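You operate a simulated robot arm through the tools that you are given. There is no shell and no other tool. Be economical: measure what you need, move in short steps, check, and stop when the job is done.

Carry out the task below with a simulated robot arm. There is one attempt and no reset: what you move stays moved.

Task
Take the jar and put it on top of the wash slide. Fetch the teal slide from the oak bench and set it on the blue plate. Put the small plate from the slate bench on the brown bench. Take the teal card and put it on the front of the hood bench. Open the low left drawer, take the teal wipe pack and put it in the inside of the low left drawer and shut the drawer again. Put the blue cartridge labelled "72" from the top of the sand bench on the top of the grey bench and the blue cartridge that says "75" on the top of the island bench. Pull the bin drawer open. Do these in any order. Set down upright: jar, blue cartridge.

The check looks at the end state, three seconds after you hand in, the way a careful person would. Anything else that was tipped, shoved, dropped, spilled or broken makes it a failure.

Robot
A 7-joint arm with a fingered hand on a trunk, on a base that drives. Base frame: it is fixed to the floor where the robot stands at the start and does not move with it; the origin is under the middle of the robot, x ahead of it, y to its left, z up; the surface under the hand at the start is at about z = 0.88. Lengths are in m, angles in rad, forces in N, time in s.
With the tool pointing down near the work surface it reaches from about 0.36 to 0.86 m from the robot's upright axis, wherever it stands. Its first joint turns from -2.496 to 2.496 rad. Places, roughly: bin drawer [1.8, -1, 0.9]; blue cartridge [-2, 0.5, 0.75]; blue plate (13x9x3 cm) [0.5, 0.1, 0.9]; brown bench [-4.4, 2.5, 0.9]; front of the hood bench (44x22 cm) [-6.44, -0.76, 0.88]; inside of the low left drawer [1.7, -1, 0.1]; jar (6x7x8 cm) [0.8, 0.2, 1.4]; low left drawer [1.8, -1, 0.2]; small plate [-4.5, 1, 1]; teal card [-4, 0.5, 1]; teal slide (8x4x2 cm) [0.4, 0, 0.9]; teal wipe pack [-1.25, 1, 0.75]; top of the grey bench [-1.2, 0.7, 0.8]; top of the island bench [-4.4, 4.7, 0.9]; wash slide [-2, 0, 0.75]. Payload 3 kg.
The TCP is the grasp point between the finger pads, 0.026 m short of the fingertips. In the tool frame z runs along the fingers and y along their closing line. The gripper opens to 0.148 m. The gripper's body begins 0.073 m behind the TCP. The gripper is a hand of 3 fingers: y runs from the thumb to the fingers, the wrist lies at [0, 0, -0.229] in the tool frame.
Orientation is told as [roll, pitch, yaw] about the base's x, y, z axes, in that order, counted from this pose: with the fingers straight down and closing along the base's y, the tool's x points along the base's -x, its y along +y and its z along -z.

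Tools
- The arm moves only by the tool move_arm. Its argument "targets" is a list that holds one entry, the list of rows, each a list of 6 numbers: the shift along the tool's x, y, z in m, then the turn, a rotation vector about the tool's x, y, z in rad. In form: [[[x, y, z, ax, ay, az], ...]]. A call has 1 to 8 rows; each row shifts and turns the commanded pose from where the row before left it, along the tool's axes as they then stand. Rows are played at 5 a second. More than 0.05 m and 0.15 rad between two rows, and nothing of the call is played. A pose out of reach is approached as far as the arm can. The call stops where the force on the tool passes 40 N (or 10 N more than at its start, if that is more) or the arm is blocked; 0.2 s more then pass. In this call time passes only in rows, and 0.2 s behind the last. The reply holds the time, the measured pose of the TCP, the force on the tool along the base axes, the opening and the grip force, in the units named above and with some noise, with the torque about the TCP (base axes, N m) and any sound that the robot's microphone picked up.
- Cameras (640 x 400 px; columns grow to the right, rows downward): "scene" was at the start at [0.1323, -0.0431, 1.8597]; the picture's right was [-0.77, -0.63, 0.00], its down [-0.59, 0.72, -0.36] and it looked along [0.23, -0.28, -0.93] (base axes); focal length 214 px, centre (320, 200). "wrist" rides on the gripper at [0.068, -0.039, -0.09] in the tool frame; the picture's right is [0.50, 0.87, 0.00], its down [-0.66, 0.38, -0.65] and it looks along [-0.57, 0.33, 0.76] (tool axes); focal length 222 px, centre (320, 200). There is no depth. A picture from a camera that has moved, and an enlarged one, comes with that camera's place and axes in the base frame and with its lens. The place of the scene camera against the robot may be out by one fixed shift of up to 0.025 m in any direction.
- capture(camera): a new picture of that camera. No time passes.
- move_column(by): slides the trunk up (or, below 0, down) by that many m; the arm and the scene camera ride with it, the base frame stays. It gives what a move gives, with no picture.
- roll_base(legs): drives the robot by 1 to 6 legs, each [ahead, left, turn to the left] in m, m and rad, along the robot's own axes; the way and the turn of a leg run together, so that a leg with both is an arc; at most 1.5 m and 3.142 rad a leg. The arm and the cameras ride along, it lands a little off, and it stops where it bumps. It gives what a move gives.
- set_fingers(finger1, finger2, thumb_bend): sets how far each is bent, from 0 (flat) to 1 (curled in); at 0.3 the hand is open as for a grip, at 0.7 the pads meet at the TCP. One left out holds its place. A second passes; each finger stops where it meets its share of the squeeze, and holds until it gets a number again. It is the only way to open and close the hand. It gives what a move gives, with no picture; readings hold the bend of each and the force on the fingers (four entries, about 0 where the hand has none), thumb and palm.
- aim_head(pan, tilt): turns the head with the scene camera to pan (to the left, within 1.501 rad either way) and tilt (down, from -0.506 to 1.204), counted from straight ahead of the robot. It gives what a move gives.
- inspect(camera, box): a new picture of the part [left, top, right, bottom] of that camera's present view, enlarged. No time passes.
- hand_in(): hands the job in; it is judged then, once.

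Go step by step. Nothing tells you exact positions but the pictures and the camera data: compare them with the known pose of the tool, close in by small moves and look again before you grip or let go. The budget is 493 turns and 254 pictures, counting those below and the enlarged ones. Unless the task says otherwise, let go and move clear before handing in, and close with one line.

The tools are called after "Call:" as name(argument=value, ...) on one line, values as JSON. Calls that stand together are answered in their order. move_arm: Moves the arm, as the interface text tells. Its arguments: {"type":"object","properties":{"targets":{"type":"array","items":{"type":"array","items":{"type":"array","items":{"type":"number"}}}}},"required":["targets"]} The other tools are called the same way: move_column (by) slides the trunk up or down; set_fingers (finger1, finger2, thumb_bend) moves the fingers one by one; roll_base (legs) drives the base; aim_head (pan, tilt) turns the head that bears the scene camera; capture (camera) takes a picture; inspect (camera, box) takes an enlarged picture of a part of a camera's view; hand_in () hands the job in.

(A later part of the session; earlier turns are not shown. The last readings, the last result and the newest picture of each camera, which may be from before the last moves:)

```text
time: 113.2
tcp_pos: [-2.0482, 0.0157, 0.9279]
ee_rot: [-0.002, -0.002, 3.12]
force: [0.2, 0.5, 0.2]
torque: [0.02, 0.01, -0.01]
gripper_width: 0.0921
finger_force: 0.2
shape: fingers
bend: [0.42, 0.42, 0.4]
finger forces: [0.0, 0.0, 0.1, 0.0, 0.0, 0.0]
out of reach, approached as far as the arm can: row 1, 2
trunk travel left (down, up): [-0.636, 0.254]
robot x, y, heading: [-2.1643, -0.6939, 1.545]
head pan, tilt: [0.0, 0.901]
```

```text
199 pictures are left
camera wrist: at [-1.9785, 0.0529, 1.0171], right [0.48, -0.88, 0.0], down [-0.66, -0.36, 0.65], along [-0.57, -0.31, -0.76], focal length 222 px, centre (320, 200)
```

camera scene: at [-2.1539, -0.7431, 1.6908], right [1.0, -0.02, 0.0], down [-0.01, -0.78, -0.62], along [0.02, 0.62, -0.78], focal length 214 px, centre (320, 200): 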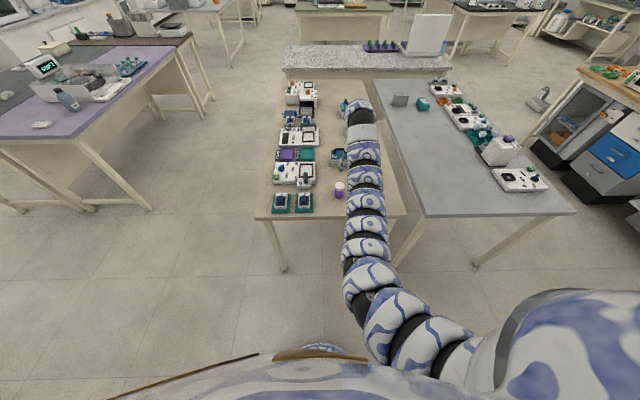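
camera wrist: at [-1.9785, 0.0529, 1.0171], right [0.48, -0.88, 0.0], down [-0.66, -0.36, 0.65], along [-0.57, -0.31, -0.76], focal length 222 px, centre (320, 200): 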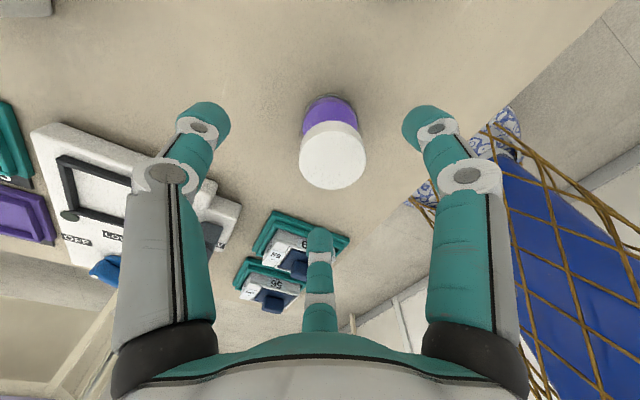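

Raise with the trunk, correct the last millimetres, then lower over the jar by the trunk.

Call:
move_column(by=0.04)

Call:
move_arm(targets=[[[0.004, 0.008, 0.015, 0, 0, 0]]])

Call:
move_column(by=-0.05)

Call:
capture(camera="wrist")

```text
time: 114.0
tcp_pos: [-2.0464, 0.0175, 0.9687]
ee_rot: [-0.002, 0.001, 3.119]
force: [-1.2, -0.7, -0.4]
torque: [0.01, -0.04, 0.0]
gripper_width: 0.0918
finger_force: 0.1
shape: fingers
bend: [0.42, 0.42, 0.4]
finger forces: [0.0, 0.0, 0.0, 0.1, 0.0, 0.0]
trunk travel left (down, up): [-0.676, 0.214]
robot x, y, heading: [-2.1643, -0.6953, 1.548]
head pan, tilt: [0.0, 0.901]
```

```text
time: 114.4
tcp_pos: [-2.0445, 0.0095, 0.954]
ee_rot: [-0.003, 0.0, 3.121]
force: [-0.2, 0.3, -0.1]
torque: [-0.02, 0.03, 0.0]
gripper_width: 0.0919
finger_force: 0.1
shape: fingers
bend: [0.42, 0.42, 0.4]
finger forces: [0.0, 0.1, 0.0, 0.0, 0.0, 0.0]
trunk travel left (down, up): [-0.676, 0.214]
robot x, y, heading: [-2.1673, -0.6954, 1.546]
head pan, tilt: [0.0, 0.901]
```

```text
time: 115.4
tcp_pos: [-2.0436, 0.0085, 0.9039]
ee_rot: [-0.002, 0.0, 3.118]
force: [0.3, 0.4, 0.0]
torque: [0.03, 0.01, -0.05]
gripper_width: 0.0919
finger_force: 0.0
shape: fingers
bend: [0.42, 0.42, 0.4]
finger forces: [0.0, 0.0, 0.0, 0.0, 0.0, 0.1]
trunk travel left (down, up): [-0.626, 0.264]
robot x, y, heading: [-2.167, -0.6986, 1.545]
head pan, tilt: [0.0, 0.901]
```

```text
198 pictures are left
camera wrist: at [-1.9753, 0.0457, 0.9927], right [0.48, -0.88, 0.0], down [-0.66, -0.36, 0.65], along [-0.57, -0.31, -0.76], focal length 222 px, centre (320, 200)
```

wrist: 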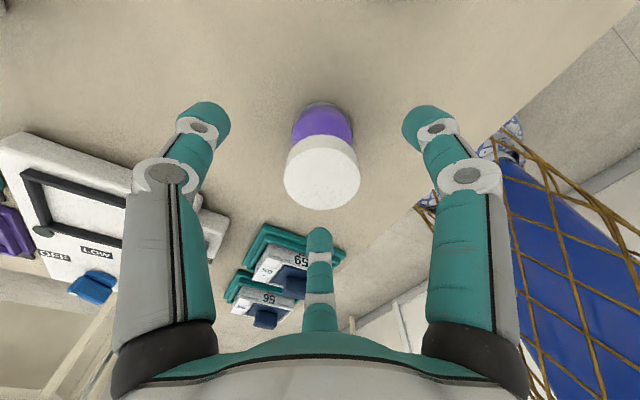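

Well centred; lower 45 mm and close.

Call:
move_arm(targets=[[[-0.002, 0.003, 0, 0, 0, 0]]])

Call:
move_column(by=-0.043)

Call:
set_fingers(finger1=0.5, finger2=0.5, thumb_bend=0.5)

Call:
set_fingers(finger1=0.65, finger2=0.65, thumb_bend=0.65)

Call:
capture(camera="wrist")

```text
time: 115.8
tcp_pos: [-2.0463, 0.0061, 0.9034]
ee_rot: [-0.002, 0.0, 3.117]
force: [0.6, 0.5, 0.4]
torque: [-0.02, -0.02, -0.03]
gripper_width: 0.0917
finger_force: 0.1
shape: fingers
bend: [0.42, 0.42, 0.4]
finger forces: [0.1, 0.0, 0.0, 0.0, 0.1, 0.0]
trunk travel left (down, up): [-0.626, 0.264]
robot x, y, heading: [-2.1649, -0.6957, 1.549]
head pan, tilt: [0.0, 0.901]
```

```text
time: 116.6
tcp_pos: [-2.0465, 0.0046, 0.8608]
ee_rot: [-0.001, 0.001, 3.119]
force: [-0.1, 0.5, -1.1]
torque: [-0.01, -0.01, -0.01]
gripper_width: 0.0917
finger_force: 0.1
shape: fingers
bend: [0.42, 0.42, 0.4]
finger forces: [0.1, 0.0, 0.1, 0.0, 0.0, 0.0]
trunk travel left (down, up): [-0.583, 0.307]
robot x, y, heading: [-2.1666, -0.6965, 1.548]
head pan, tilt: [0.0, 0.901]
```

```text
time: 117.6
tcp_pos: [-2.046, 0.0059, 0.8614]
ee_rot: [-0.002, 0.001, 3.119]
force: [-0.8, -0.5, -0.1]
torque: [-0.02, -0.01, 0.0]
gripper_width: 0.0624
finger_force: 0.0
shape: fingers
bend: [0.5, 0.5, 0.5]
finger forces: [0.0, 0.0, 0.1, 0.0, 0.0, 0.0]
trunk travel left (down, up): [-0.583, 0.307]
robot x, y, heading: [-2.1628, -0.6938, 1.551]
head pan, tilt: [0.0, 0.901]
```

```text
time: 118.6
tcp_pos: [-2.0465, 0.007, 0.8611]
ee_rot: [-0.002, -0.001, 3.12]
force: [0.3, 0.9, 1.0]
torque: [-0.01, 0.0, -0.03]
gripper_width: 0.0436
finger_force: 13.8
shape: fingers
bend: [0.55, 0.54, 0.58]
finger forces: [7.2, 10.0, 0.0, 0.1, 10.7, 0.0]
trunk travel left (down, up): [-0.583, 0.307]
robot x, y, heading: [-2.1658, -0.6947, 1.55]
head pan, tilt: [0.0, 0.901]
```

```text
197 pictures are left
camera wrist: at [-1.9774, 0.0428, 0.9496], right [0.48, -0.88, 0.0], down [-0.66, -0.36, 0.65], along [-0.57, -0.31, -0.76], focal length 222 px, centre (320, 200)
```

wrist: 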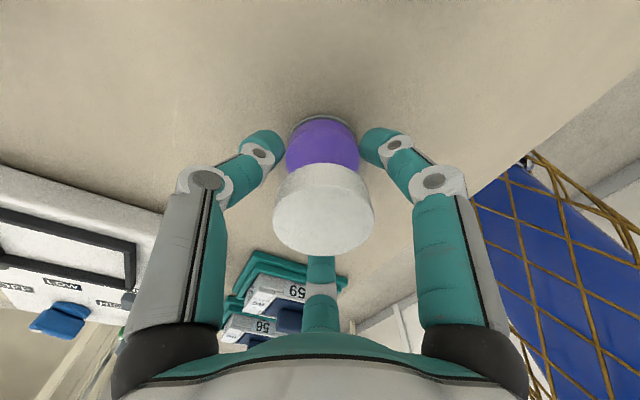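

Firm grip. Lift and move over the wash slide to about (-1.893,0.086).

Call:
move_column(by=0.08)

Call:
move_arm(targets=[[[0.038, -0.021, 0, 0, 0, 0], [0.038, -0.021, 0, 0, 0, 0], [0.038, -0.021, 0, 0, 0, 0], [0.038, -0.021, 0, 0, 0, 0]]])

Call:
capture(camera="wrist")

Call:
inspect(camera="scene", box=[310, 150, 430, 240])

```text
time: 119.8
tcp_pos: [-2.0469, 0.0061, 0.9405]
ee_rot: [-0.001, 0.0, 3.12]
force: [-0.8, 0.6, -1.0]
torque: [-0.01, -0.05, -0.02]
gripper_width: 0.0433
finger_force: 13.8
shape: fingers
bend: [0.55, 0.54, 0.58]
finger forces: [6.7, 9.9, 0.0, 0.0, 10.1, 0.1]
trunk travel left (down, up): [-0.663, 0.227]
robot x, y, heading: [-2.1645, -0.6967, 1.549]
head pan, tilt: [0.0, 0.901]
```

```text
time: 120.8
tcp_pos: [-1.8923, 0.0866, 0.9401]
ee_rot: [-0.007, 0.0, 3.119]
force: [0.6, 0.1, -1.5]
torque: [0.03, -0.01, 0.04]
gripper_width: 0.0432
finger_force: 13.2
shape: fingers
bend: [0.55, 0.54, 0.58]
finger forces: [6.8, 9.7, 0.1, 0.1, 9.7, 0.1]
trunk travel left (down, up): [-0.663, 0.227]
robot x, y, heading: [-2.1689, -0.6959, 1.551]
head pan, tilt: [0.0, 0.901]
```

```text
196 pictures are left
camera wrist: at [-1.8234, 0.1235, 1.0296], right [0.48, -0.88, 0.0], down [-0.66, -0.36, 0.65], along [-0.57, -0.31, -0.76], focal length 222 px, centre (320, 200)
```

wrist: 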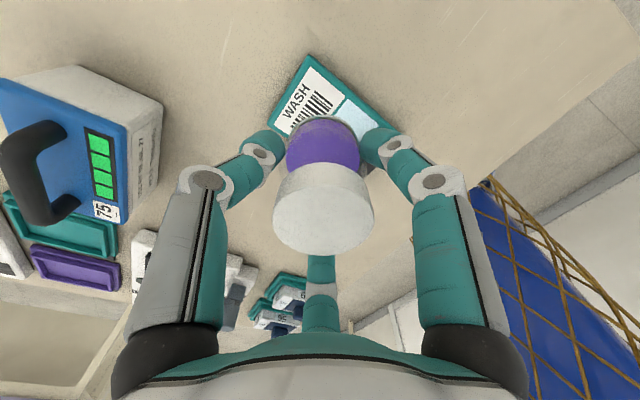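

```text
4.44 times, centred on (370, 195) of scene
camera zoom: at [-2.1443, -0.5405, 1.7175], right [1.0, -0.02, 0.0], down [-0.02, -0.78, -0.62], along [0.01, 0.62, -0.78], focal length 953 px, centre (98, 222)
```

zoom: 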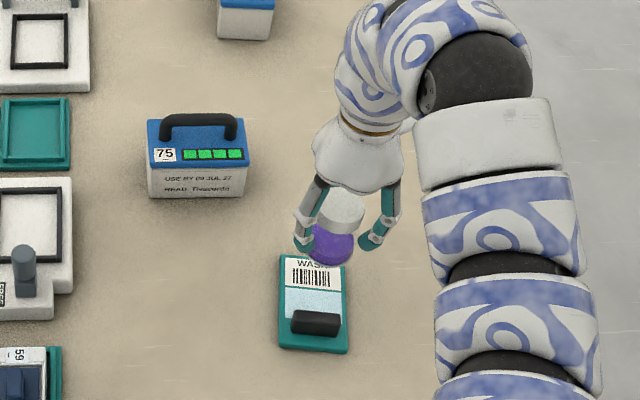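

Slide's free flat zone is centred near (-1.896,0.088); the jar is almost right above. Fine-tune and lower.

Call:
move_arm(targets=[[[-0.0035, -0.001, 0, 0, 0, 0]]])

Call:
move_column(by=-0.05)

Call:
inspect(camera="wrist", box=[220, 30, 440, 180])

Call:
inspect(camera="scene", box=[330, 160, 410, 230])

```text
time: 121.2
tcp_pos: [-1.895, 0.0873, 0.9416]
ee_rot: [-0.004, 0.0, 3.116]
force: [0.4, 0.2, -1.3]
torque: [0.0, -0.03, -0.01]
gripper_width: 0.0432
finger_force: 13.4
shape: fingers
bend: [0.55, 0.54, 0.58]
finger forces: [6.7, 9.7, 0.1, 0.0, 9.7, 0.0]
trunk travel left (down, up): [-0.663, 0.227]
robot x, y, heading: [-2.162, -0.6985, 1.549]
head pan, tilt: [0.0, 0.901]
```

```text
time: 122.1
tcp_pos: [-1.8957, 0.0866, 0.8913]
ee_rot: [-0.003, 0.001, 3.117]
force: [-0.5, -1.5, -0.7]
torque: [-0.01, 0.0, 0.04]
gripper_width: 0.0435
finger_force: 13.0
shape: fingers
bend: [0.55, 0.54, 0.58]
finger forces: [6.8, 9.6, 0.1, 0.0, 9.7, 0.0]
trunk travel left (down, up): [-0.613, 0.277]
robot x, y, heading: [-2.1627, -0.691, 1.553]
head pan, tilt: [0.0, 0.901]
```

```text
2.67 times, centred on (330, 105) of wrist
camera zoom: at [-1.827, 0.1243, 0.9801], right [0.48, -0.88, 0.0], down [-0.66, -0.36, 0.65], along [-0.57, -0.31, -0.76], focal length 592 px, centre (293, 453)
```

zoom: 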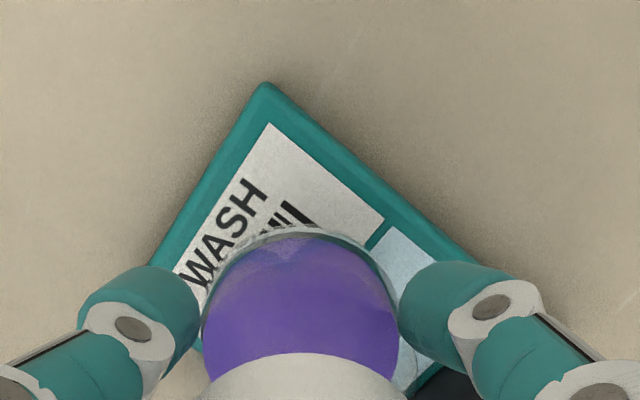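

```text
5.71 times, centred on (370, 195) of scene
camera zoom: at [-2.1447, -0.5412, 1.6675], right [1.0, -0.02, 0.0], down [-0.02, -0.78, -0.62], along [0.01, 0.62, -0.78], focal length 1226 px, centre (34, 229)
```

zoom: 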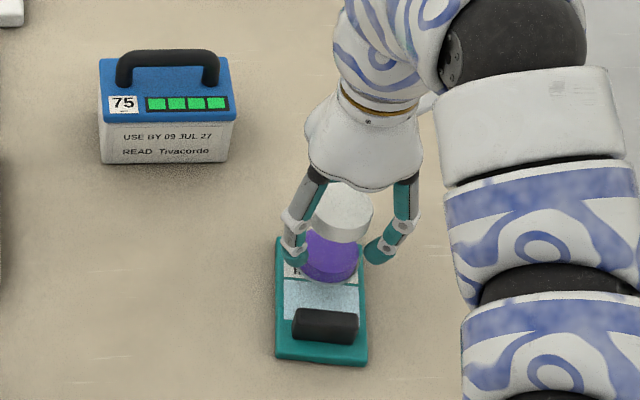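

Alignment looks right. Lower in small steps to contact.

Call:
move_column(by=-0.01)

Call:
move_column(by=-0.005)

Call:
move_column(by=-0.003)

```text
time: 122.7
tcp_pos: [-1.8963, 0.0879, 0.8808]
ee_rot: [-0.003, -0.001, 3.119]
force: [0.4, 0.6, -0.8]
torque: [0.04, -0.01, 0.03]
gripper_width: 0.0432
finger_force: 12.9
shape: fingers
bend: [0.55, 0.54, 0.58]
finger forces: [6.7, 9.8, 0.0, 0.1, 9.6, 0.1]
trunk travel left (down, up): [-0.603, 0.287]
robot x, y, heading: [-2.1615, -0.6945, 1.544]
head pan, tilt: [0.0, 0.901]
```

```text
time: 123.2
tcp_pos: [-1.8959, 0.0866, 0.8756]
ee_rot: [-0.003, 0.0, 3.116]
force: [-0.3, -0.1, -0.4]
torque: [0.02, 0.01, -0.03]
gripper_width: 0.0432
finger_force: 13.4
shape: fingers
bend: [0.55, 0.54, 0.58]
finger forces: [6.7, 9.8, 0.0, 0.0, 9.7, 0.0]
trunk travel left (down, up): [-0.598, 0.292]
robot x, y, heading: [-2.1642, -0.6948, 1.549]
head pan, tilt: [0.0, 0.901]
```

```text
time: 123.8
tcp_pos: [-1.8958, 0.0877, 0.8723]
ee_rot: [-0.005, 0.002, 3.117]
force: [0.2, -1.0, -0.3]
torque: [-0.03, 0.01, -0.01]
gripper_width: 0.0436
finger_force: 13.5
shape: fingers
bend: [0.55, 0.54, 0.58]
finger forces: [7.1, 9.9, 0.1, 0.0, 10.0, 0.1]
trunk travel left (down, up): [-0.595, 0.295]
robot x, y, heading: [-2.1661, -0.6963, 1.547]
head pan, tilt: [0.0, 0.901]
```

Call:
move_column(by=-0.002)

Call:
inspect(camera="wrist", box=[220, 30, 440, 180])

```text
time: 124.3
tcp_pos: [-1.8952, 0.0883, 0.8723]
ee_rot: [-0.005, 0.0, 3.117]
force: [1.3, 1.2, 8.3]
torque: [0.01, 0.04, 0.02]
gripper_width: 0.043
finger_force: 14.6
shape: fingers
bend: [0.55, 0.54, 0.58]
finger forces: [7.5, 10.5, 0.0, 0.0, 11.7, 0.0]
trunk travel left (down, up): [-0.593, 0.297]
robot x, y, heading: [-2.1692, -0.6975, 1.548]
head pan, tilt: [0.0, 0.901]
```

```text
2.67 times, centred on (330, 105) of wrist
camera zoom: at [-1.8271, 0.1241, 0.961], right [0.48, -0.88, 0.0], down [-0.66, -0.37, 0.65], along [-0.57, -0.31, -0.76], focal length 592 px, centre (293, 453)
```

zoom: 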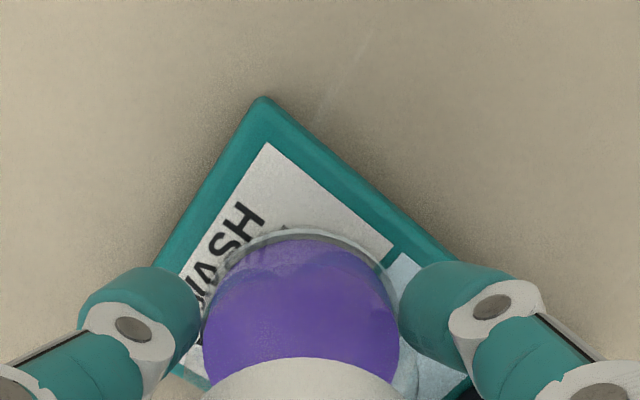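

Contact with the slide. Release evenly and rise.

Call:
set_fingers(finger1=0.5, finger2=0.5, thumb_bend=0.53)

Call:
set_fingers(finger1=0.44, finger2=0.44, thumb_bend=0.44)

Call:
move_column(by=0.12)

Call:
capture(camera="wrist")

Call:
capture(camera="scene")

```text
time: 125.3
tcp_pos: [-1.8947, 0.0877, 0.8706]
ee_rot: [-0.002, 0.0, 3.116]
force: [-0.4, 0.2, 0.2]
torque: [0.0, -0.04, 0.01]
gripper_width: 0.0567
finger_force: 0.0
shape: fingers
bend: [0.5, 0.5, 0.53]
finger forces: [0.1, 0.1, 0.1, 0.1, 0.0, 0.1]
trunk travel left (down, up): [-0.593, 0.297]
robot x, y, heading: [-2.166, -0.6989, 1.544]
head pan, tilt: [0.0, 0.901]
```

```text
time: 126.3
tcp_pos: [-1.8964, 0.0874, 0.8712]
ee_rot: [-0.003, 0.0, 3.117]
force: [0.3, 0.8, 0.0]
torque: [0.0, 0.01, 0.0]
gripper_width: 0.0815
finger_force: 0.0
shape: fingers
bend: [0.44, 0.44, 0.44]
finger forces: [0.1, 0.0, 0.0, 0.0, 0.0, 0.0]
trunk travel left (down, up): [-0.593, 0.297]
robot x, y, heading: [-2.1639, -0.6978, 1.547]
head pan, tilt: [0.0, 0.901]
```

```text
time: 127.8
tcp_pos: [-1.8968, 0.0869, 0.991]
ee_rot: [-0.003, 0.001, 3.116]
force: [0.4, -0.6, -0.2]
torque: [0.01, -0.01, 0.03]
gripper_width: 0.0813
finger_force: 0.0
shape: fingers
bend: [0.44, 0.44, 0.44]
finger forces: [0.0, 0.0, 0.0, 0.0, 0.0, 0.0]
trunk travel left (down, up): [-0.713, 0.177]
robot x, y, heading: [-2.1632, -0.696, 1.55]
head pan, tilt: [0.0, 0.901]
```

```text
191 pictures are left
camera wrist: at [-1.8269, 0.1245, 1.0799], right [0.48, -0.88, 0.0], down [-0.66, -0.36, 0.65], along [-0.57, -0.31, -0.76], focal length 222 px, centre (320, 200)
```

wrist: 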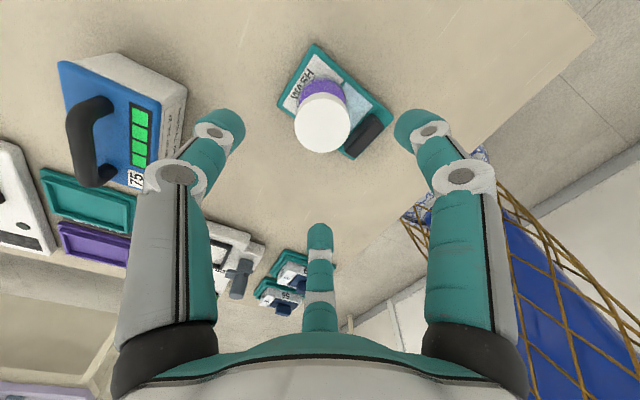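

```text
190 pictures are left
camera scene: at [-2.1445, -0.5408, 1.7675], right [1.0, -0.02, 0.0], down [-0.02, -0.78, -0.62], along [0.01, 0.62, -0.78], focal length 214 px, centre (320, 200)
```

scene: 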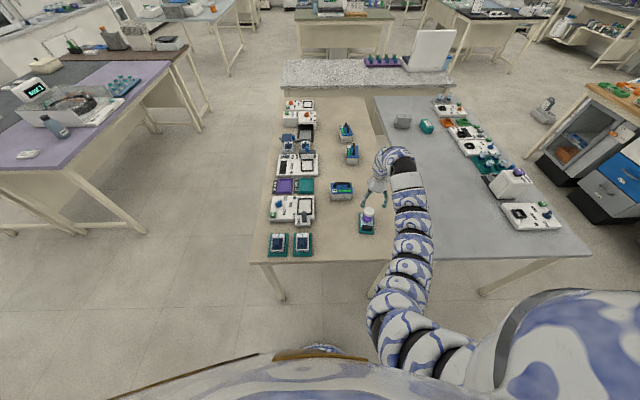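

The jar stands on the wash slide. Now identify the cartridges.

Call:
inspect(camera="scene", box=[320, 110, 380, 170])

Call:
inspect(camera="wrist", box=[30, 40, 240, 200])

```text
6.67 times, centred on (350, 140) of scene
camera zoom: at [-2.1445, -0.5408, 1.7675], right [1.0, -0.02, 0.0], down [-0.02, -0.78, -0.62], along [0.01, 0.62, -0.78], focal length 1430 px, centre (120, 600)
```

zoom: 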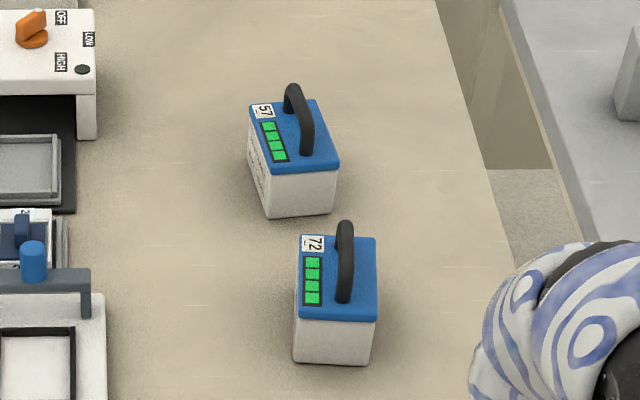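

```text
2.50 times, centred on (135, 120) of wrist
camera zoom: at [-1.8269, 0.1245, 1.0799], right [0.48, -0.88, 0.0], down [-0.66, -0.36, 0.65], along [-0.57, -0.31, -0.76], focal length 555 px, centre (782, 400)
```

zoom: 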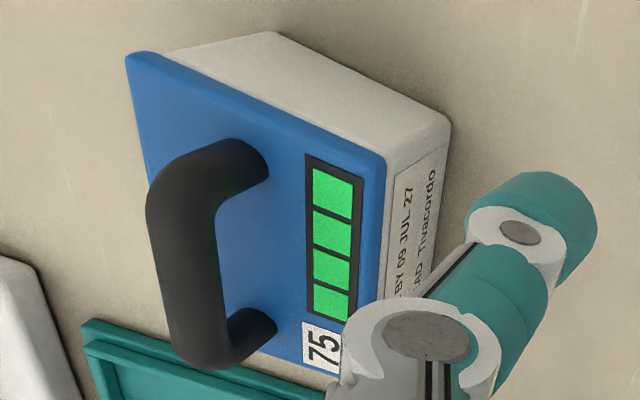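

Call:
inspect(camera="scene", box=[340, 118, 360, 138])

Call:
inspect(camera="scene", box=[344, 134, 360, 150])

```text
16.00 times, centred on (350, 128) of scene
camera zoom: at [-2.1445, -0.5408, 1.7675], right [1.0, -0.02, 0.0], down [-0.02, -0.78, -0.62], along [0.01, 0.62, -0.78], focal length 3432 px, centre (-160, 1352)
```

zoom: 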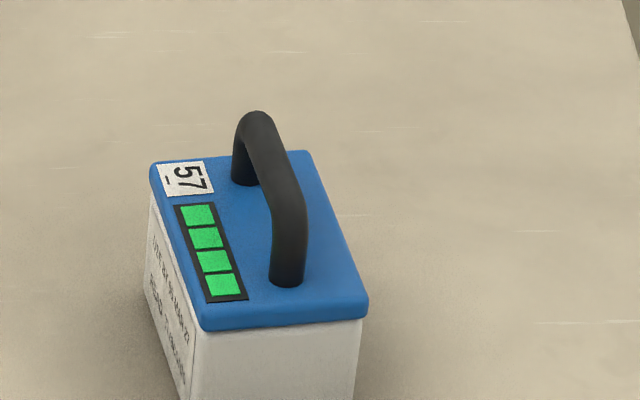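

```text
16.00 times, centred on (352, 142) of scene
camera zoom: at [-2.1445, -0.5408, 1.7675], right [1.0, -0.02, 0.0], down [-0.02, -0.78, -0.62], along [0.01, 0.62, -0.78], focal length 3432 px, centre (-192, 1128)
```

zoom: 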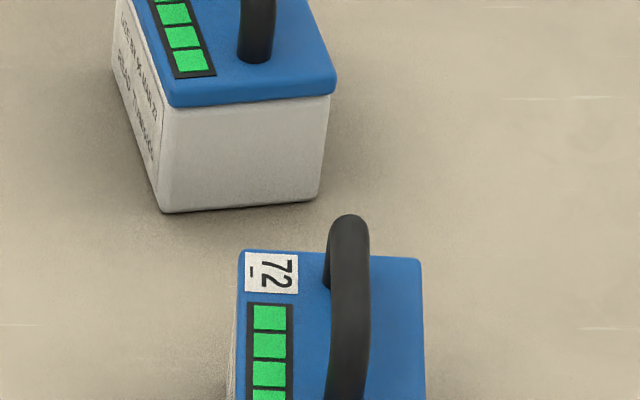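

The nearer of the two is "72" (the other reads "57"). Both 72 and 75 are best reached from the far (-x) side; raise the hand and drive around.

Call:
move_column(by=0.17)

Call:
roll_base(legs=[[0, 0.8, 0], [1.15, 0, 0], [0, 0, -1.55]])

Call:
aim_head(pan=0.0, tilt=0.9)

Call:
capture(camera="scene")

```text
time: 129.7
tcp_pos: [-1.8958, 0.0883, 1.1607]
ee_rot: [-0.004, 0.0, 3.118]
force: [0.3, 0.0, -1.0]
torque: [0.0, 0.01, 0.01]
gripper_width: 0.0814
finger_force: 0.1
shape: fingers
bend: [0.44, 0.44, 0.44]
finger forces: [0.1, 0.0, 0.0, 0.0, 0.0, 0.0]
trunk travel left (down, up): [-0.883, 0.007]
robot x, y, heading: [-2.1656, -0.6968, 1.55]
head pan, tilt: [0.0, 0.901]
```

```text
time: 143.2
tcp_pos: [-2.1482, 0.2119, 1.1614]
ee_rot: [-0.002, 0.0, 1.571]
force: [-0.6, 0.8, 0.1]
torque: [-0.02, 0.02, -0.01]
gripper_width: 0.0816
finger_force: 0.1
shape: fingers
bend: [0.44, 0.44, 0.44]
finger forces: [0.0, 0.0, 0.0, 0.1, 0.0, 0.0]
trunk travel left (down, up): [-0.883, 0.007]
robot x, y, heading: [-2.9392, 0.4614, 0.002]
head pan, tilt: [0.0, 0.901]
```

```text
time: 143.8
tcp_pos: [-2.1492, 0.2133, 1.1608]
ee_rot: [-0.003, 0.0, 1.571]
force: [-0.2, 0.3, 0.1]
torque: [-0.02, 0.01, 0.01]
gripper_width: 0.0814
finger_force: 0.1
shape: fingers
bend: [0.44, 0.44, 0.44]
finger forces: [0.1, 0.0, 0.0, 0.1, 0.0, 0.1]
trunk travel left (down, up): [-0.883, 0.007]
robot x, y, heading: [-2.9371, 0.4652, -0.0]
head pan, tilt: [0.0, 0.901]
```

```text
185 pictures are left
camera scene: at [-2.7674, 0.4619, 1.9375], right [0.0, -1.0, 0.0], down [-0.78, 0.0, -0.62], along [0.62, 0.0, -0.78], focal length 214 px, centre (320, 200)
```

scene: 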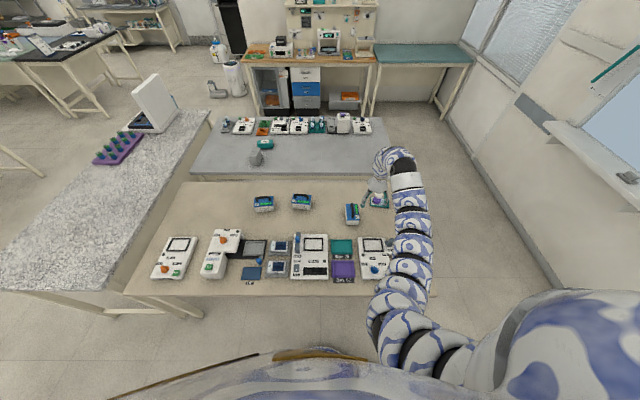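

Move closer and line up with cartridge 72.

Call:
roll_base(legs=[[0.1, 0.1, 0]])

Call:
move_arm(targets=[[[-0.045, 0, 0, 0.05, 0, 0], [-0.045, 0, 0, 0.05, 0, 0], [-0.045, -0.01, 0, 0.05, 0, 0], [-0.045, -0.01, 0, 0.05, 0, 0], [-0.045, -0.01, 0, 0.05, 0, 0]]])

Call:
capture(camera="wrist")

Call:
inspect(camera="scene", box=[230, 150, 390, 250])

```text
time: 145.1
tcp_pos: [-2.0479, 0.3146, 1.1589]
ee_rot: [-0.005, -0.001, 1.574]
force: [-0.5, 0.5, -0.2]
torque: [-0.02, 0.0, -0.01]
gripper_width: 0.0816
finger_force: 0.1
shape: fingers
bend: [0.44, 0.44, 0.44]
finger forces: [0.1, 0.0, 0.0, 0.0, 0.0, 0.0]
trunk travel left (down, up): [-0.883, 0.007]
robot x, y, heading: [-2.8396, 0.5641, 0.008]
head pan, tilt: [0.0, 0.901]
```

```text
time: 146.3
tcp_pos: [-2.0198, 0.539, 1.1658]
ee_rot: [-0.253, 0.0, 1.57]
force: [0.5, 0.0, -0.4]
torque: [-0.02, -0.01, -0.01]
gripper_width: 0.0814
finger_force: 0.0
shape: fingers
bend: [0.44, 0.44, 0.44]
finger forces: [0.1, 0.1, 0.1, 0.0, 0.0, 0.0]
trunk travel left (down, up): [-0.883, 0.007]
robot x, y, heading: [-2.8424, 0.5628, -0.003]
head pan, tilt: [0.0, 0.901]
```

```text
184 pictures are left
camera wrist: at [-2.0041, 0.4714, 1.2617], right [-0.84, -0.5, -0.22], down [-0.53, 0.66, 0.54], along [-0.13, 0.57, -0.81], focal length 222 px, centre (320, 200)
```

wrist: 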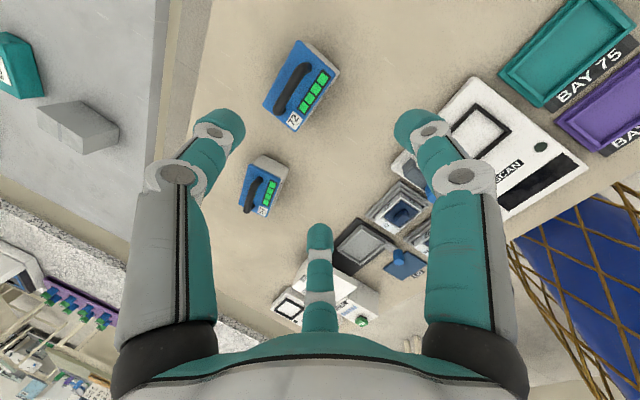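

```text
4.00 times, centred on (310, 200) of scene
camera zoom: at [-2.6676, 0.5641, 1.9375], right [0.0, -1.0, 0.0], down [-0.78, 0.0, -0.62], along [0.62, 0.0, -0.78], focal length 858 px, centre (360, 200)
```

zoom: 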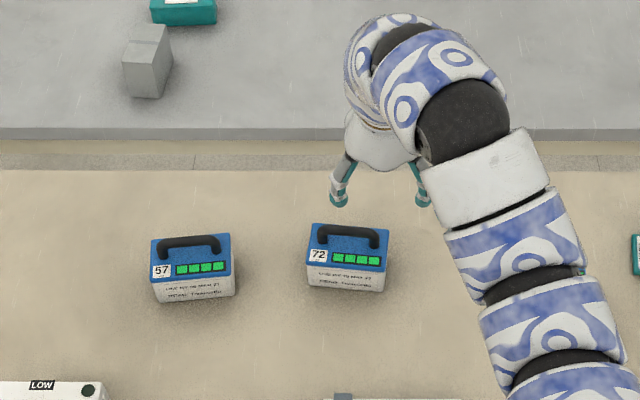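

72 identified again clearly; its handle centre is about (-1.921,0.573). Extend over it, then lower by the trunk.

Call:
move_arm(targets=[[[-0.017, -0.048, 0.012, 0, 0, 0], [-0.017, -0.048, 0.012, 0, 0, 0]]])

Call:
move_column(by=-0.15)

Call:
capture(camera="wrist")

```text
refused: row 1 steps farther than a row can; nothing moved
```

```text
time: 148.1
tcp_pos: [-2.0196, 0.5383, 1.0147]
ee_rot: [-0.253, -0.001, 1.573]
force: [-0.8, 0.5, 0.0]
torque: [0.02, 0.01, -0.01]
gripper_width: 0.0816
finger_force: 0.1
shape: fingers
bend: [0.44, 0.44, 0.44]
finger forces: [0.0, 0.1, 0.0, 0.1, 0.0, 0.1]
trunk travel left (down, up): [-0.733, 0.157]
robot x, y, heading: [-2.8403, 0.5641, 0.002]
head pan, tilt: [0.0, 0.901]
```

```text
182 pictures are left
camera wrist: at [-2.0043, 0.4703, 1.1117], right [-0.84, -0.5, -0.22], down [-0.53, 0.65, 0.54], along [-0.13, 0.57, -0.81], focal length 222 px, centre (320, 200)
```

wrist: 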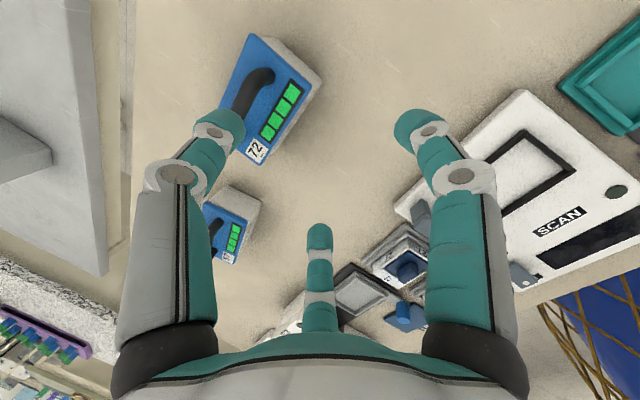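

Call:
move_arm(targets=[[[-0.011, -0.032, 0.008, 0, 0, 0], [-0.012, -0.033, 0.009, 0, 0, 0], [-0.012, -0.033, 0.009, 0, 0, 0]]])

Call:
capture(camera="wrist")

Call:
inspect(camera="scene", box=[270, 130, 370, 210])

```text
time: 148.8
tcp_pos: [-1.9172, 0.5739, 1.0153]
ee_rot: [-0.256, 0.0, 1.571]
force: [-0.5, -0.1, 0.4]
torque: [-0.03, -0.03, 0.01]
gripper_width: 0.0817
finger_force: 0.1
shape: fingers
bend: [0.44, 0.44, 0.44]
finger forces: [0.0, 0.1, 0.0, 0.2, 0.1, 0.1]
trunk travel left (down, up): [-0.733, 0.157]
robot x, y, heading: [-2.8418, 0.5624, 0.005]
head pan, tilt: [0.0, 0.901]
```

```text
181 pictures are left
camera wrist: at [-1.9016, 0.5061, 1.1122], right [-0.84, -0.5, -0.22], down [-0.53, 0.65, 0.54], along [-0.13, 0.57, -0.81], focal length 222 px, centre (320, 200)
```

wrist: 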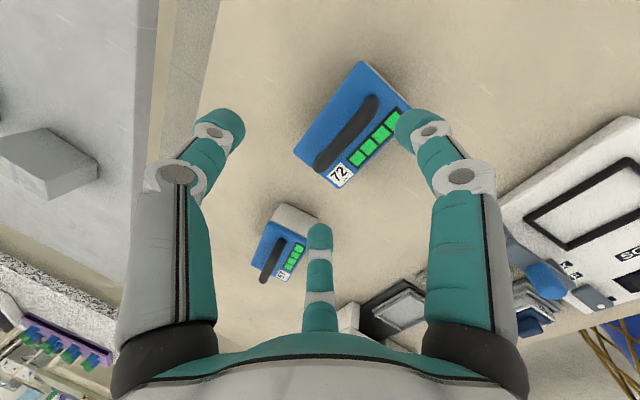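

```text
5.00 times, centred on (320, 170) of scene
camera zoom: at [-2.6669, 0.5634, 1.7875], right [0.0, -1.0, 0.0], down [-0.78, 0.0, -0.62], along [0.62, 0.0, -0.78], focal length 1072 px, centre (320, 350)
```

zoom: 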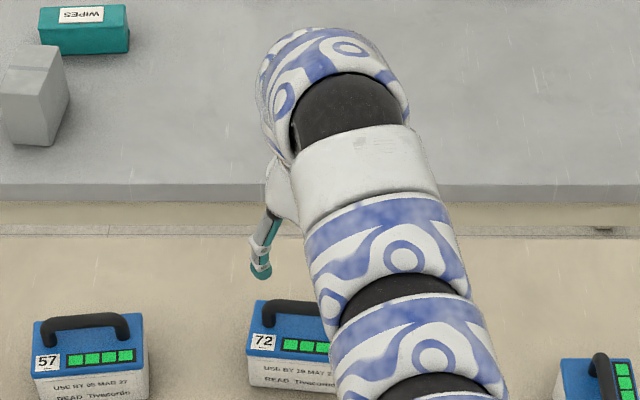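

Nearly over the handle. Lower to just above it and look.

Call:
move_column(by=-0.08)

Call:
set_fingers(finger1=0.52, finger2=0.52, thumb_bend=0.52)

Call:
capture(camera="wrist")

```text
time: 150.0
tcp_pos: [-1.9198, 0.5726, 0.9359]
ee_rot: [-0.254, 0.0, 1.572]
force: [0.3, 0.0, -0.4]
torque: [0.0, -0.02, -0.02]
gripper_width: 0.0816
finger_force: 0.0
shape: fingers
bend: [0.44, 0.44, 0.44]
finger forces: [0.1, 0.0, 0.1, 0.1, 0.0, 0.1]
trunk travel left (down, up): [-0.653, 0.237]
robot x, y, heading: [-2.8386, 0.5579, 0.008]
head pan, tilt: [0.0, 0.901]
```

```text
time: 151.0
tcp_pos: [-1.9167, 0.5722, 0.9358]
ee_rot: [-0.255, 0.0, 1.572]
force: [-0.6, -1.0, 0.1]
torque: [-0.03, 0.03, -0.01]
gripper_width: 0.0578
finger_force: 0.4
shape: fingers
bend: [0.51, 0.52, 0.52]
finger forces: [0.9, 0.1, 0.0, 0.0, 0.1, 0.0]
trunk travel left (down, up): [-0.653, 0.237]
robot x, y, heading: [-2.8396, 0.5634, 0.005]
head pan, tilt: [0.0, 0.901]
```

```text
179 pictures are left
camera wrist: at [-1.903, 0.505, 1.0316], right [-0.84, -0.5, -0.22], down [-0.53, 0.65, 0.54], along [-0.13, 0.57, -0.81], focal length 222 px, centre (320, 200)
```

wrist: 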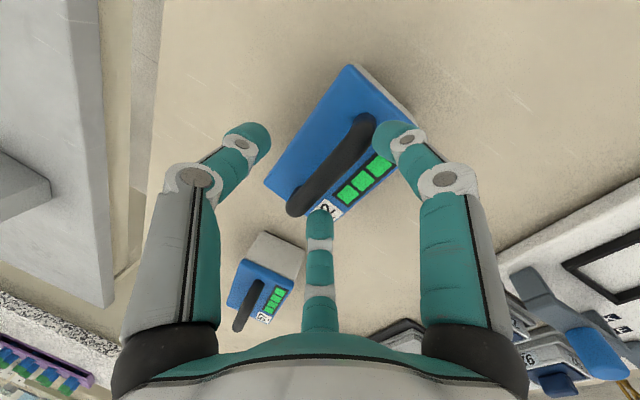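

Open slightly, centre 6 mm in y and lower a bit more before closing on the handle.

Call:
set_fingers(finger1=0.48, finger2=0.48, thumb_bend=0.5)

Call:
move_arm(targets=[[[0.005, 0.003, 0, 0, 0, 0]]])

Call:
move_column(by=-0.018)

Call:
capture(camera="wrist")

```text
time: 152.0
tcp_pos: [-1.9178, 0.5738, 0.9357]
ee_rot: [-0.253, -0.001, 1.572]
force: [-0.1, -0.7, 0.3]
torque: [-0.01, 0.01, -0.01]
gripper_width: 0.0652
finger_force: 0.1
shape: fingers
bend: [0.48, 0.48, 0.5]
finger forces: [0.0, 0.0, 0.1, 0.1, 0.0, 0.1]
trunk travel left (down, up): [-0.653, 0.237]
robot x, y, heading: [-2.841, 0.5617, -0.0]
head pan, tilt: [0.0, 0.901]
```

```text
time: 152.4
tcp_pos: [-1.9211, 0.5674, 0.9339]
ee_rot: [-0.251, 0.0, 1.573]
force: [0.4, -0.7, 1.0]
torque: [0.0, 0.02, 0.04]
gripper_width: 0.0649
finger_force: 0.1
shape: fingers
bend: [0.48, 0.48, 0.5]
finger forces: [0.0, 0.1, 0.0, 0.0, 0.0, 0.0]
trunk travel left (down, up): [-0.653, 0.237]
robot x, y, heading: [-2.8389, 0.5614, 0.002]
head pan, tilt: [0.0, 0.901]
```

```text
time: 153.1
tcp_pos: [-1.9211, 0.5674, 0.9169]
ee_rot: [-0.253, 0.0, 1.573]
force: [0.9, -0.5, 0.3]
torque: [0.0, 0.01, 0.02]
gripper_width: 0.0648
finger_force: 0.0
shape: fingers
bend: [0.48, 0.48, 0.5]
finger forces: [0.0, 0.0, 0.1, 0.0, 0.0, 0.1]
trunk travel left (down, up): [-0.635, 0.255]
robot x, y, heading: [-2.8402, 0.5629, 0.005]
head pan, tilt: [0.0, 0.901]
```

```text
178 pictures are left
camera wrist: at [-1.906, 0.5, 1.0128], right [-0.84, -0.5, -0.22], down [-0.53, 0.65, 0.54], along [-0.13, 0.57, -0.81], focal length 222 px, centre (320, 200)
```

wrist: 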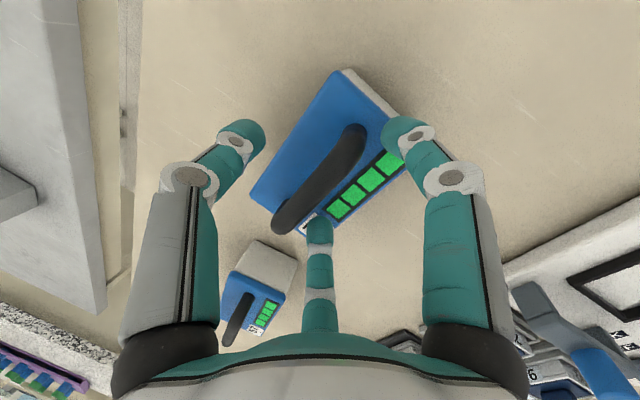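

The handle is between thumb and fingers. Close.

Call:
set_fingers(finger1=0.58, finger2=0.58, thumb_bend=0.58)

Call:
capture(camera="wrist")

```text
time: 154.1
tcp_pos: [-1.9219, 0.5682, 0.9171]
ee_rot: [-0.255, -0.002, 1.573]
force: [0.2, 0.1, -0.4]
torque: [-0.01, 0.01, 0.01]
gripper_width: 0.0406
finger_force: 0.5
shape: fingers
bend: [0.56, 0.57, 0.57]
finger forces: [0.5, 0.0, 0.0, 0.0, 0.0, 0.1]
trunk travel left (down, up): [-0.635, 0.255]
robot x, y, heading: [-2.8416, 0.5624, 0.004]
head pan, tilt: [0.0, 0.901]
```

```text
177 pictures are left
camera wrist: at [-1.9059, 0.5, 1.0126], right [-0.84, -0.5, -0.22], down [-0.53, 0.65, 0.54], along [-0.13, 0.57, -0.81], focal length 222 px, centre (320, 200)
```

wrist: 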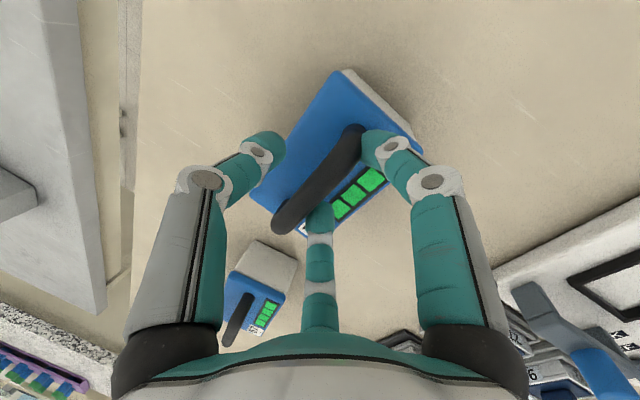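

Call:
set_fingers(thumb_bend=0.65)

Call:
set_fingers(finger1=0.72, finger2=0.72, thumb_bend=0.75)

Call:
capture(camera="wrist")

```text
time: 155.1
tcp_pos: [-1.9212, 0.5676, 0.9171]
ee_rot: [-0.253, 0.001, 1.572]
force: [-0.5, -0.3, -0.5]
torque: [-0.02, 0.03, 0.0]
gripper_width: 0.0288
finger_force: 0.6
shape: fingers
bend: [0.56, 0.57, 0.65]
finger forces: [0.5, 0.0, 0.0, 0.0, 0.0, 0.1]
trunk travel left (down, up): [-0.635, 0.255]
robot x, y, heading: [-2.8404, 0.5649, 0.006]
head pan, tilt: [0.0, 0.901]
```

```text
time: 156.1
tcp_pos: [-1.9208, 0.5687, 0.9168]
ee_rot: [-0.253, 0.0, 1.572]
force: [-0.3, -0.7, -0.3]
torque: [0.01, -0.02, -0.01]
gripper_width: 0.0142
finger_force: 11.4
shape: fingers
bend: [0.63, 0.64, 0.68]
finger forces: [6.9, 6.9, 0.0, 0.0, 10.5, 0.0]
trunk travel left (down, up): [-0.635, 0.255]
robot x, y, heading: [-2.8386, 0.5634, 0.004]
head pan, tilt: [0.0, 0.901]
```

```text
176 pictures are left
camera wrist: at [-1.9057, 0.5001, 1.0123], right [-0.84, -0.5, -0.22], down [-0.53, 0.65, 0.54], along [-0.13, 0.57, -0.81], focal length 222 px, centre (320, 200)
```

wrist: 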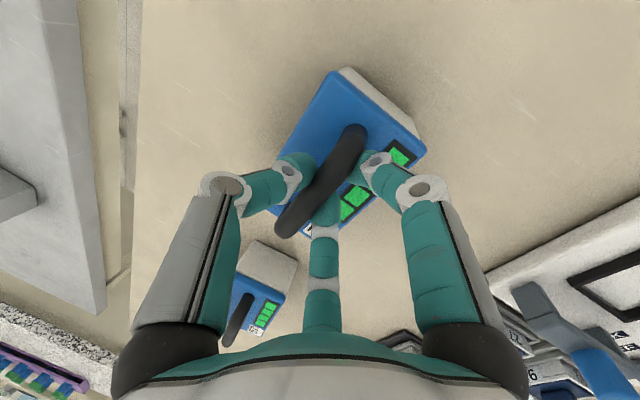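

Handle pinched at ~11 N. Lift a little and check.

Call:
move_column(by=0.05)

Call:
capture(camera="wrist")

Call:
inspect(camera="scene", box=[260, 140, 380, 230])

```text
time: 157.0
tcp_pos: [-1.9205, 0.5688, 0.9653]
ee_rot: [-0.253, 0.001, 1.573]
force: [0.5, 0.4, -4.2]
torque: [-0.07, -0.01, -0.01]
gripper_width: 0.0117
finger_force: 11.6
shape: fingers
bend: [0.64, 0.64, 0.68]
finger forces: [6.5, 7.0, 0.0, 0.1, 10.4, 0.1]
trunk travel left (down, up): [-0.685, 0.205]
robot x, y, heading: [-2.8416, 0.5634, 0.003]
head pan, tilt: [0.0, 0.901]
```

```text
175 pictures are left
camera wrist: at [-1.9054, 0.5, 1.0621], right [-0.84, -0.5, -0.22], down [-0.53, 0.65, 0.54], along [-0.13, 0.57, -0.81], focal length 222 px, centre (320, 200)
```

wrist: 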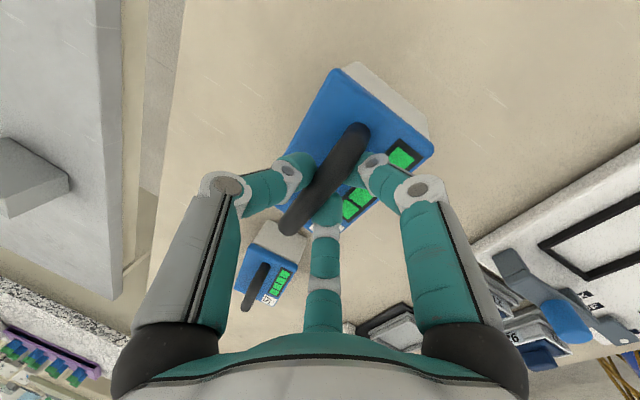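

```text
4.44 times, centred on (320, 185) of scene
camera zoom: at [-2.6668, 0.5626, 1.7394], right [0.0, -1.0, 0.0], down [-0.78, 0.0, -0.62], along [0.62, 0.0, -0.78], focal length 953 px, centre (320, 267)
```

zoom: 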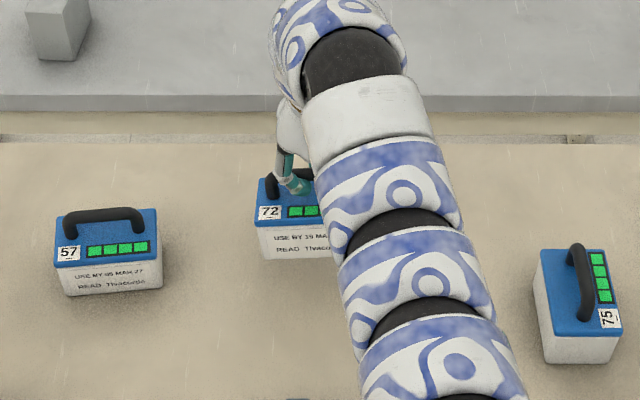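

72 is held (about 0.4 kg). Raise, retract, and drive round to the aisle at the grey bench's end.

Call:
move_column(by=0.2)

Call:
move_arm(targets=[[[0, 0.045, -0.011, 0, 0, 0], [0, 0.045, -0.011, 0, 0, 0], [0, 0.045, -0.011, 0, 0, 0], [0, 0.045, -0.011, 0, 0, 0]]])

Call:
roll_base(legs=[[-0.08, 0, 0], [0, -1.24, 0], [1.48, 0, 0], [0, 0, 1.57]])

Call:
capture(camera="scene")

Call:
capture(camera="wrist")

```text
time: 159.2
tcp_pos: [-1.9212, 0.568, 1.1668]
ee_rot: [-0.254, 0.001, 1.571]
force: [-0.1, -0.1, -4.4]
torque: [-0.06, 0.0, -0.01]
gripper_width: 0.0119
finger_force: 12.2
shape: fingers
bend: [0.64, 0.64, 0.68]
finger forces: [6.4, 7.0, 0.0, 0.1, 10.5, 0.0]
trunk travel left (down, up): [-0.885, 0.005]
robot x, y, heading: [-2.8419, 0.5604, 0.004]
head pan, tilt: [0.0, 0.901]
```

```text
time: 160.2
tcp_pos: [-2.1075, 0.5671, 1.1651]
ee_rot: [-0.256, 0.0, 1.574]
force: [-0.5, -0.5, -3.8]
torque: [-0.07, -0.01, 0.02]
gripper_width: 0.0087
finger_force: 10.6
shape: fingers
bend: [0.66, 0.64, 0.68]
finger forces: [5.5, 6.5, 0.0, 0.0, 9.1, 0.0]
trunk travel left (down, up): [-0.885, 0.005]
robot x, y, heading: [-2.8375, 0.564, 0.007]
head pan, tilt: [0.0, 0.901]
```

```text
time: 177.8
tcp_pos: [-1.4479, 0.0932, 1.1642]
ee_rot: [-0.254, -0.001, -3.123]
force: [0.1, -0.7, -4.5]
torque: [0.04, -0.02, -0.01]
gripper_width: 0.0071
finger_force: 9.3
shape: fingers
bend: [0.67, 0.65, 0.68]
finger forces: [4.6, 5.6, 0.0, 0.0, 8.1, 0.1]
trunk travel left (down, up): [-0.885, 0.005]
robot x, y, heading: [-1.4251, -0.6487, 1.592]
head pan, tilt: [0.0, 0.901]
```

```text
173 pictures are left
camera scene: at [-1.4154, -0.485, 1.9395], right [1.0, 0.02, 0.0], down [0.02, -0.78, -0.62], along [-0.01, 0.62, -0.78], focal length 214 px, centre (320, 200)
```

scene: 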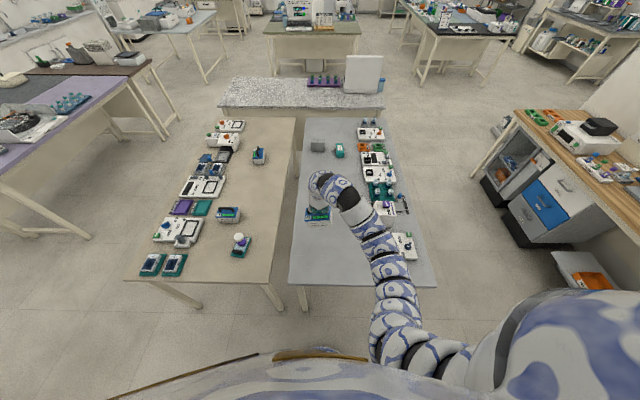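

```text
172 pictures are left
camera wrist: at [-1.3804, 0.1082, 1.2602], right [0.52, -0.83, -0.22], down [-0.64, -0.54, 0.54], along [-0.56, -0.14, -0.81], focal length 222 px, centre (320, 200)
```

wrist: 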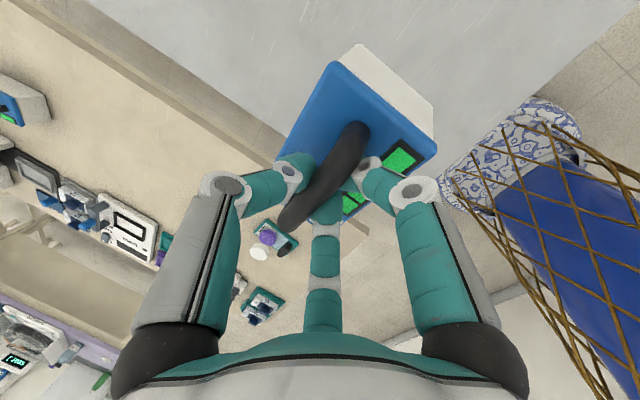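

The cartridge is over the grey bench. Refresh the squeeze, then lower.

Call:
set_fingers(finger1=0.78, finger2=0.78, thumb_bend=0.78)

Call:
move_column(by=-0.16)

Call:
capture(camera="wrist")

Call:
inspect(camera="scene", box=[280, 140, 400, 230])

```text
time: 178.8
tcp_pos: [-1.4477, 0.0919, 1.1645]
ee_rot: [-0.253, -0.001, -3.123]
force: [-0.1, 1.0, -4.7]
torque: [-0.04, -0.04, -0.01]
gripper_width: 0.0007
finger_force: 16.6
shape: fingers
bend: [0.75, 0.74, 0.72]
finger forces: [10.8, 11.5, 0.0, 0.1, 10.9, 0.1]
trunk travel left (down, up): [-0.885, 0.005]
robot x, y, heading: [-1.427, -0.6439, 1.593]
head pan, tilt: [0.0, 0.901]
```

```text
time: 180.6
tcp_pos: [-1.4476, 0.0926, 1.0048]
ee_rot: [-0.251, -0.001, -3.122]
force: [0.0, -0.4, -4.5]
torque: [0.0, -0.01, 0.02]
gripper_width: 0.0006
finger_force: 16.2
shape: fingers
bend: [0.75, 0.74, 0.72]
finger forces: [10.8, 11.5, 0.0, 0.0, 10.9, 0.0]
trunk travel left (down, up): [-0.725, 0.165]
robot x, y, heading: [-1.4295, -0.6422, 1.593]
head pan, tilt: [0.0, 0.901]
```

```text
171 pictures are left
camera wrist: at [-1.3803, 0.108, 1.1003], right [0.52, -0.83, -0.22], down [-0.64, -0.54, 0.54], along [-0.56, -0.14, -0.81], focal length 222 px, centre (320, 200)
```

wrist: 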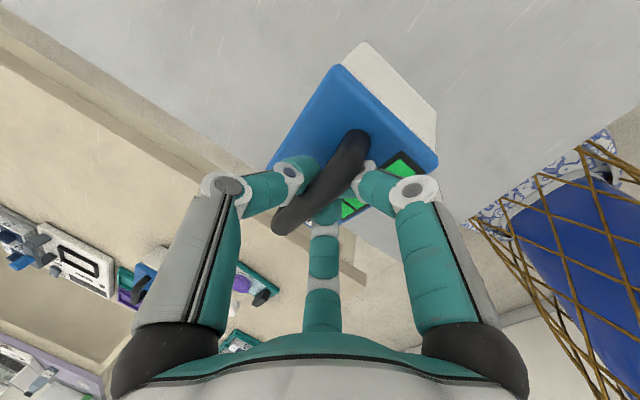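

```text
4.44 times, centred on (340, 185) of scene
camera zoom: at [-1.4152, -0.4853, 1.7795], right [1.0, 0.02, 0.0], down [0.02, -0.78, -0.62], along [-0.01, 0.62, -0.78], focal length 953 px, centre (231, 267)
```

zoom: 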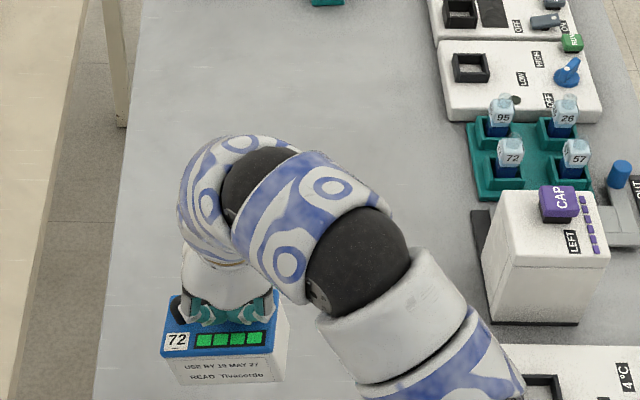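

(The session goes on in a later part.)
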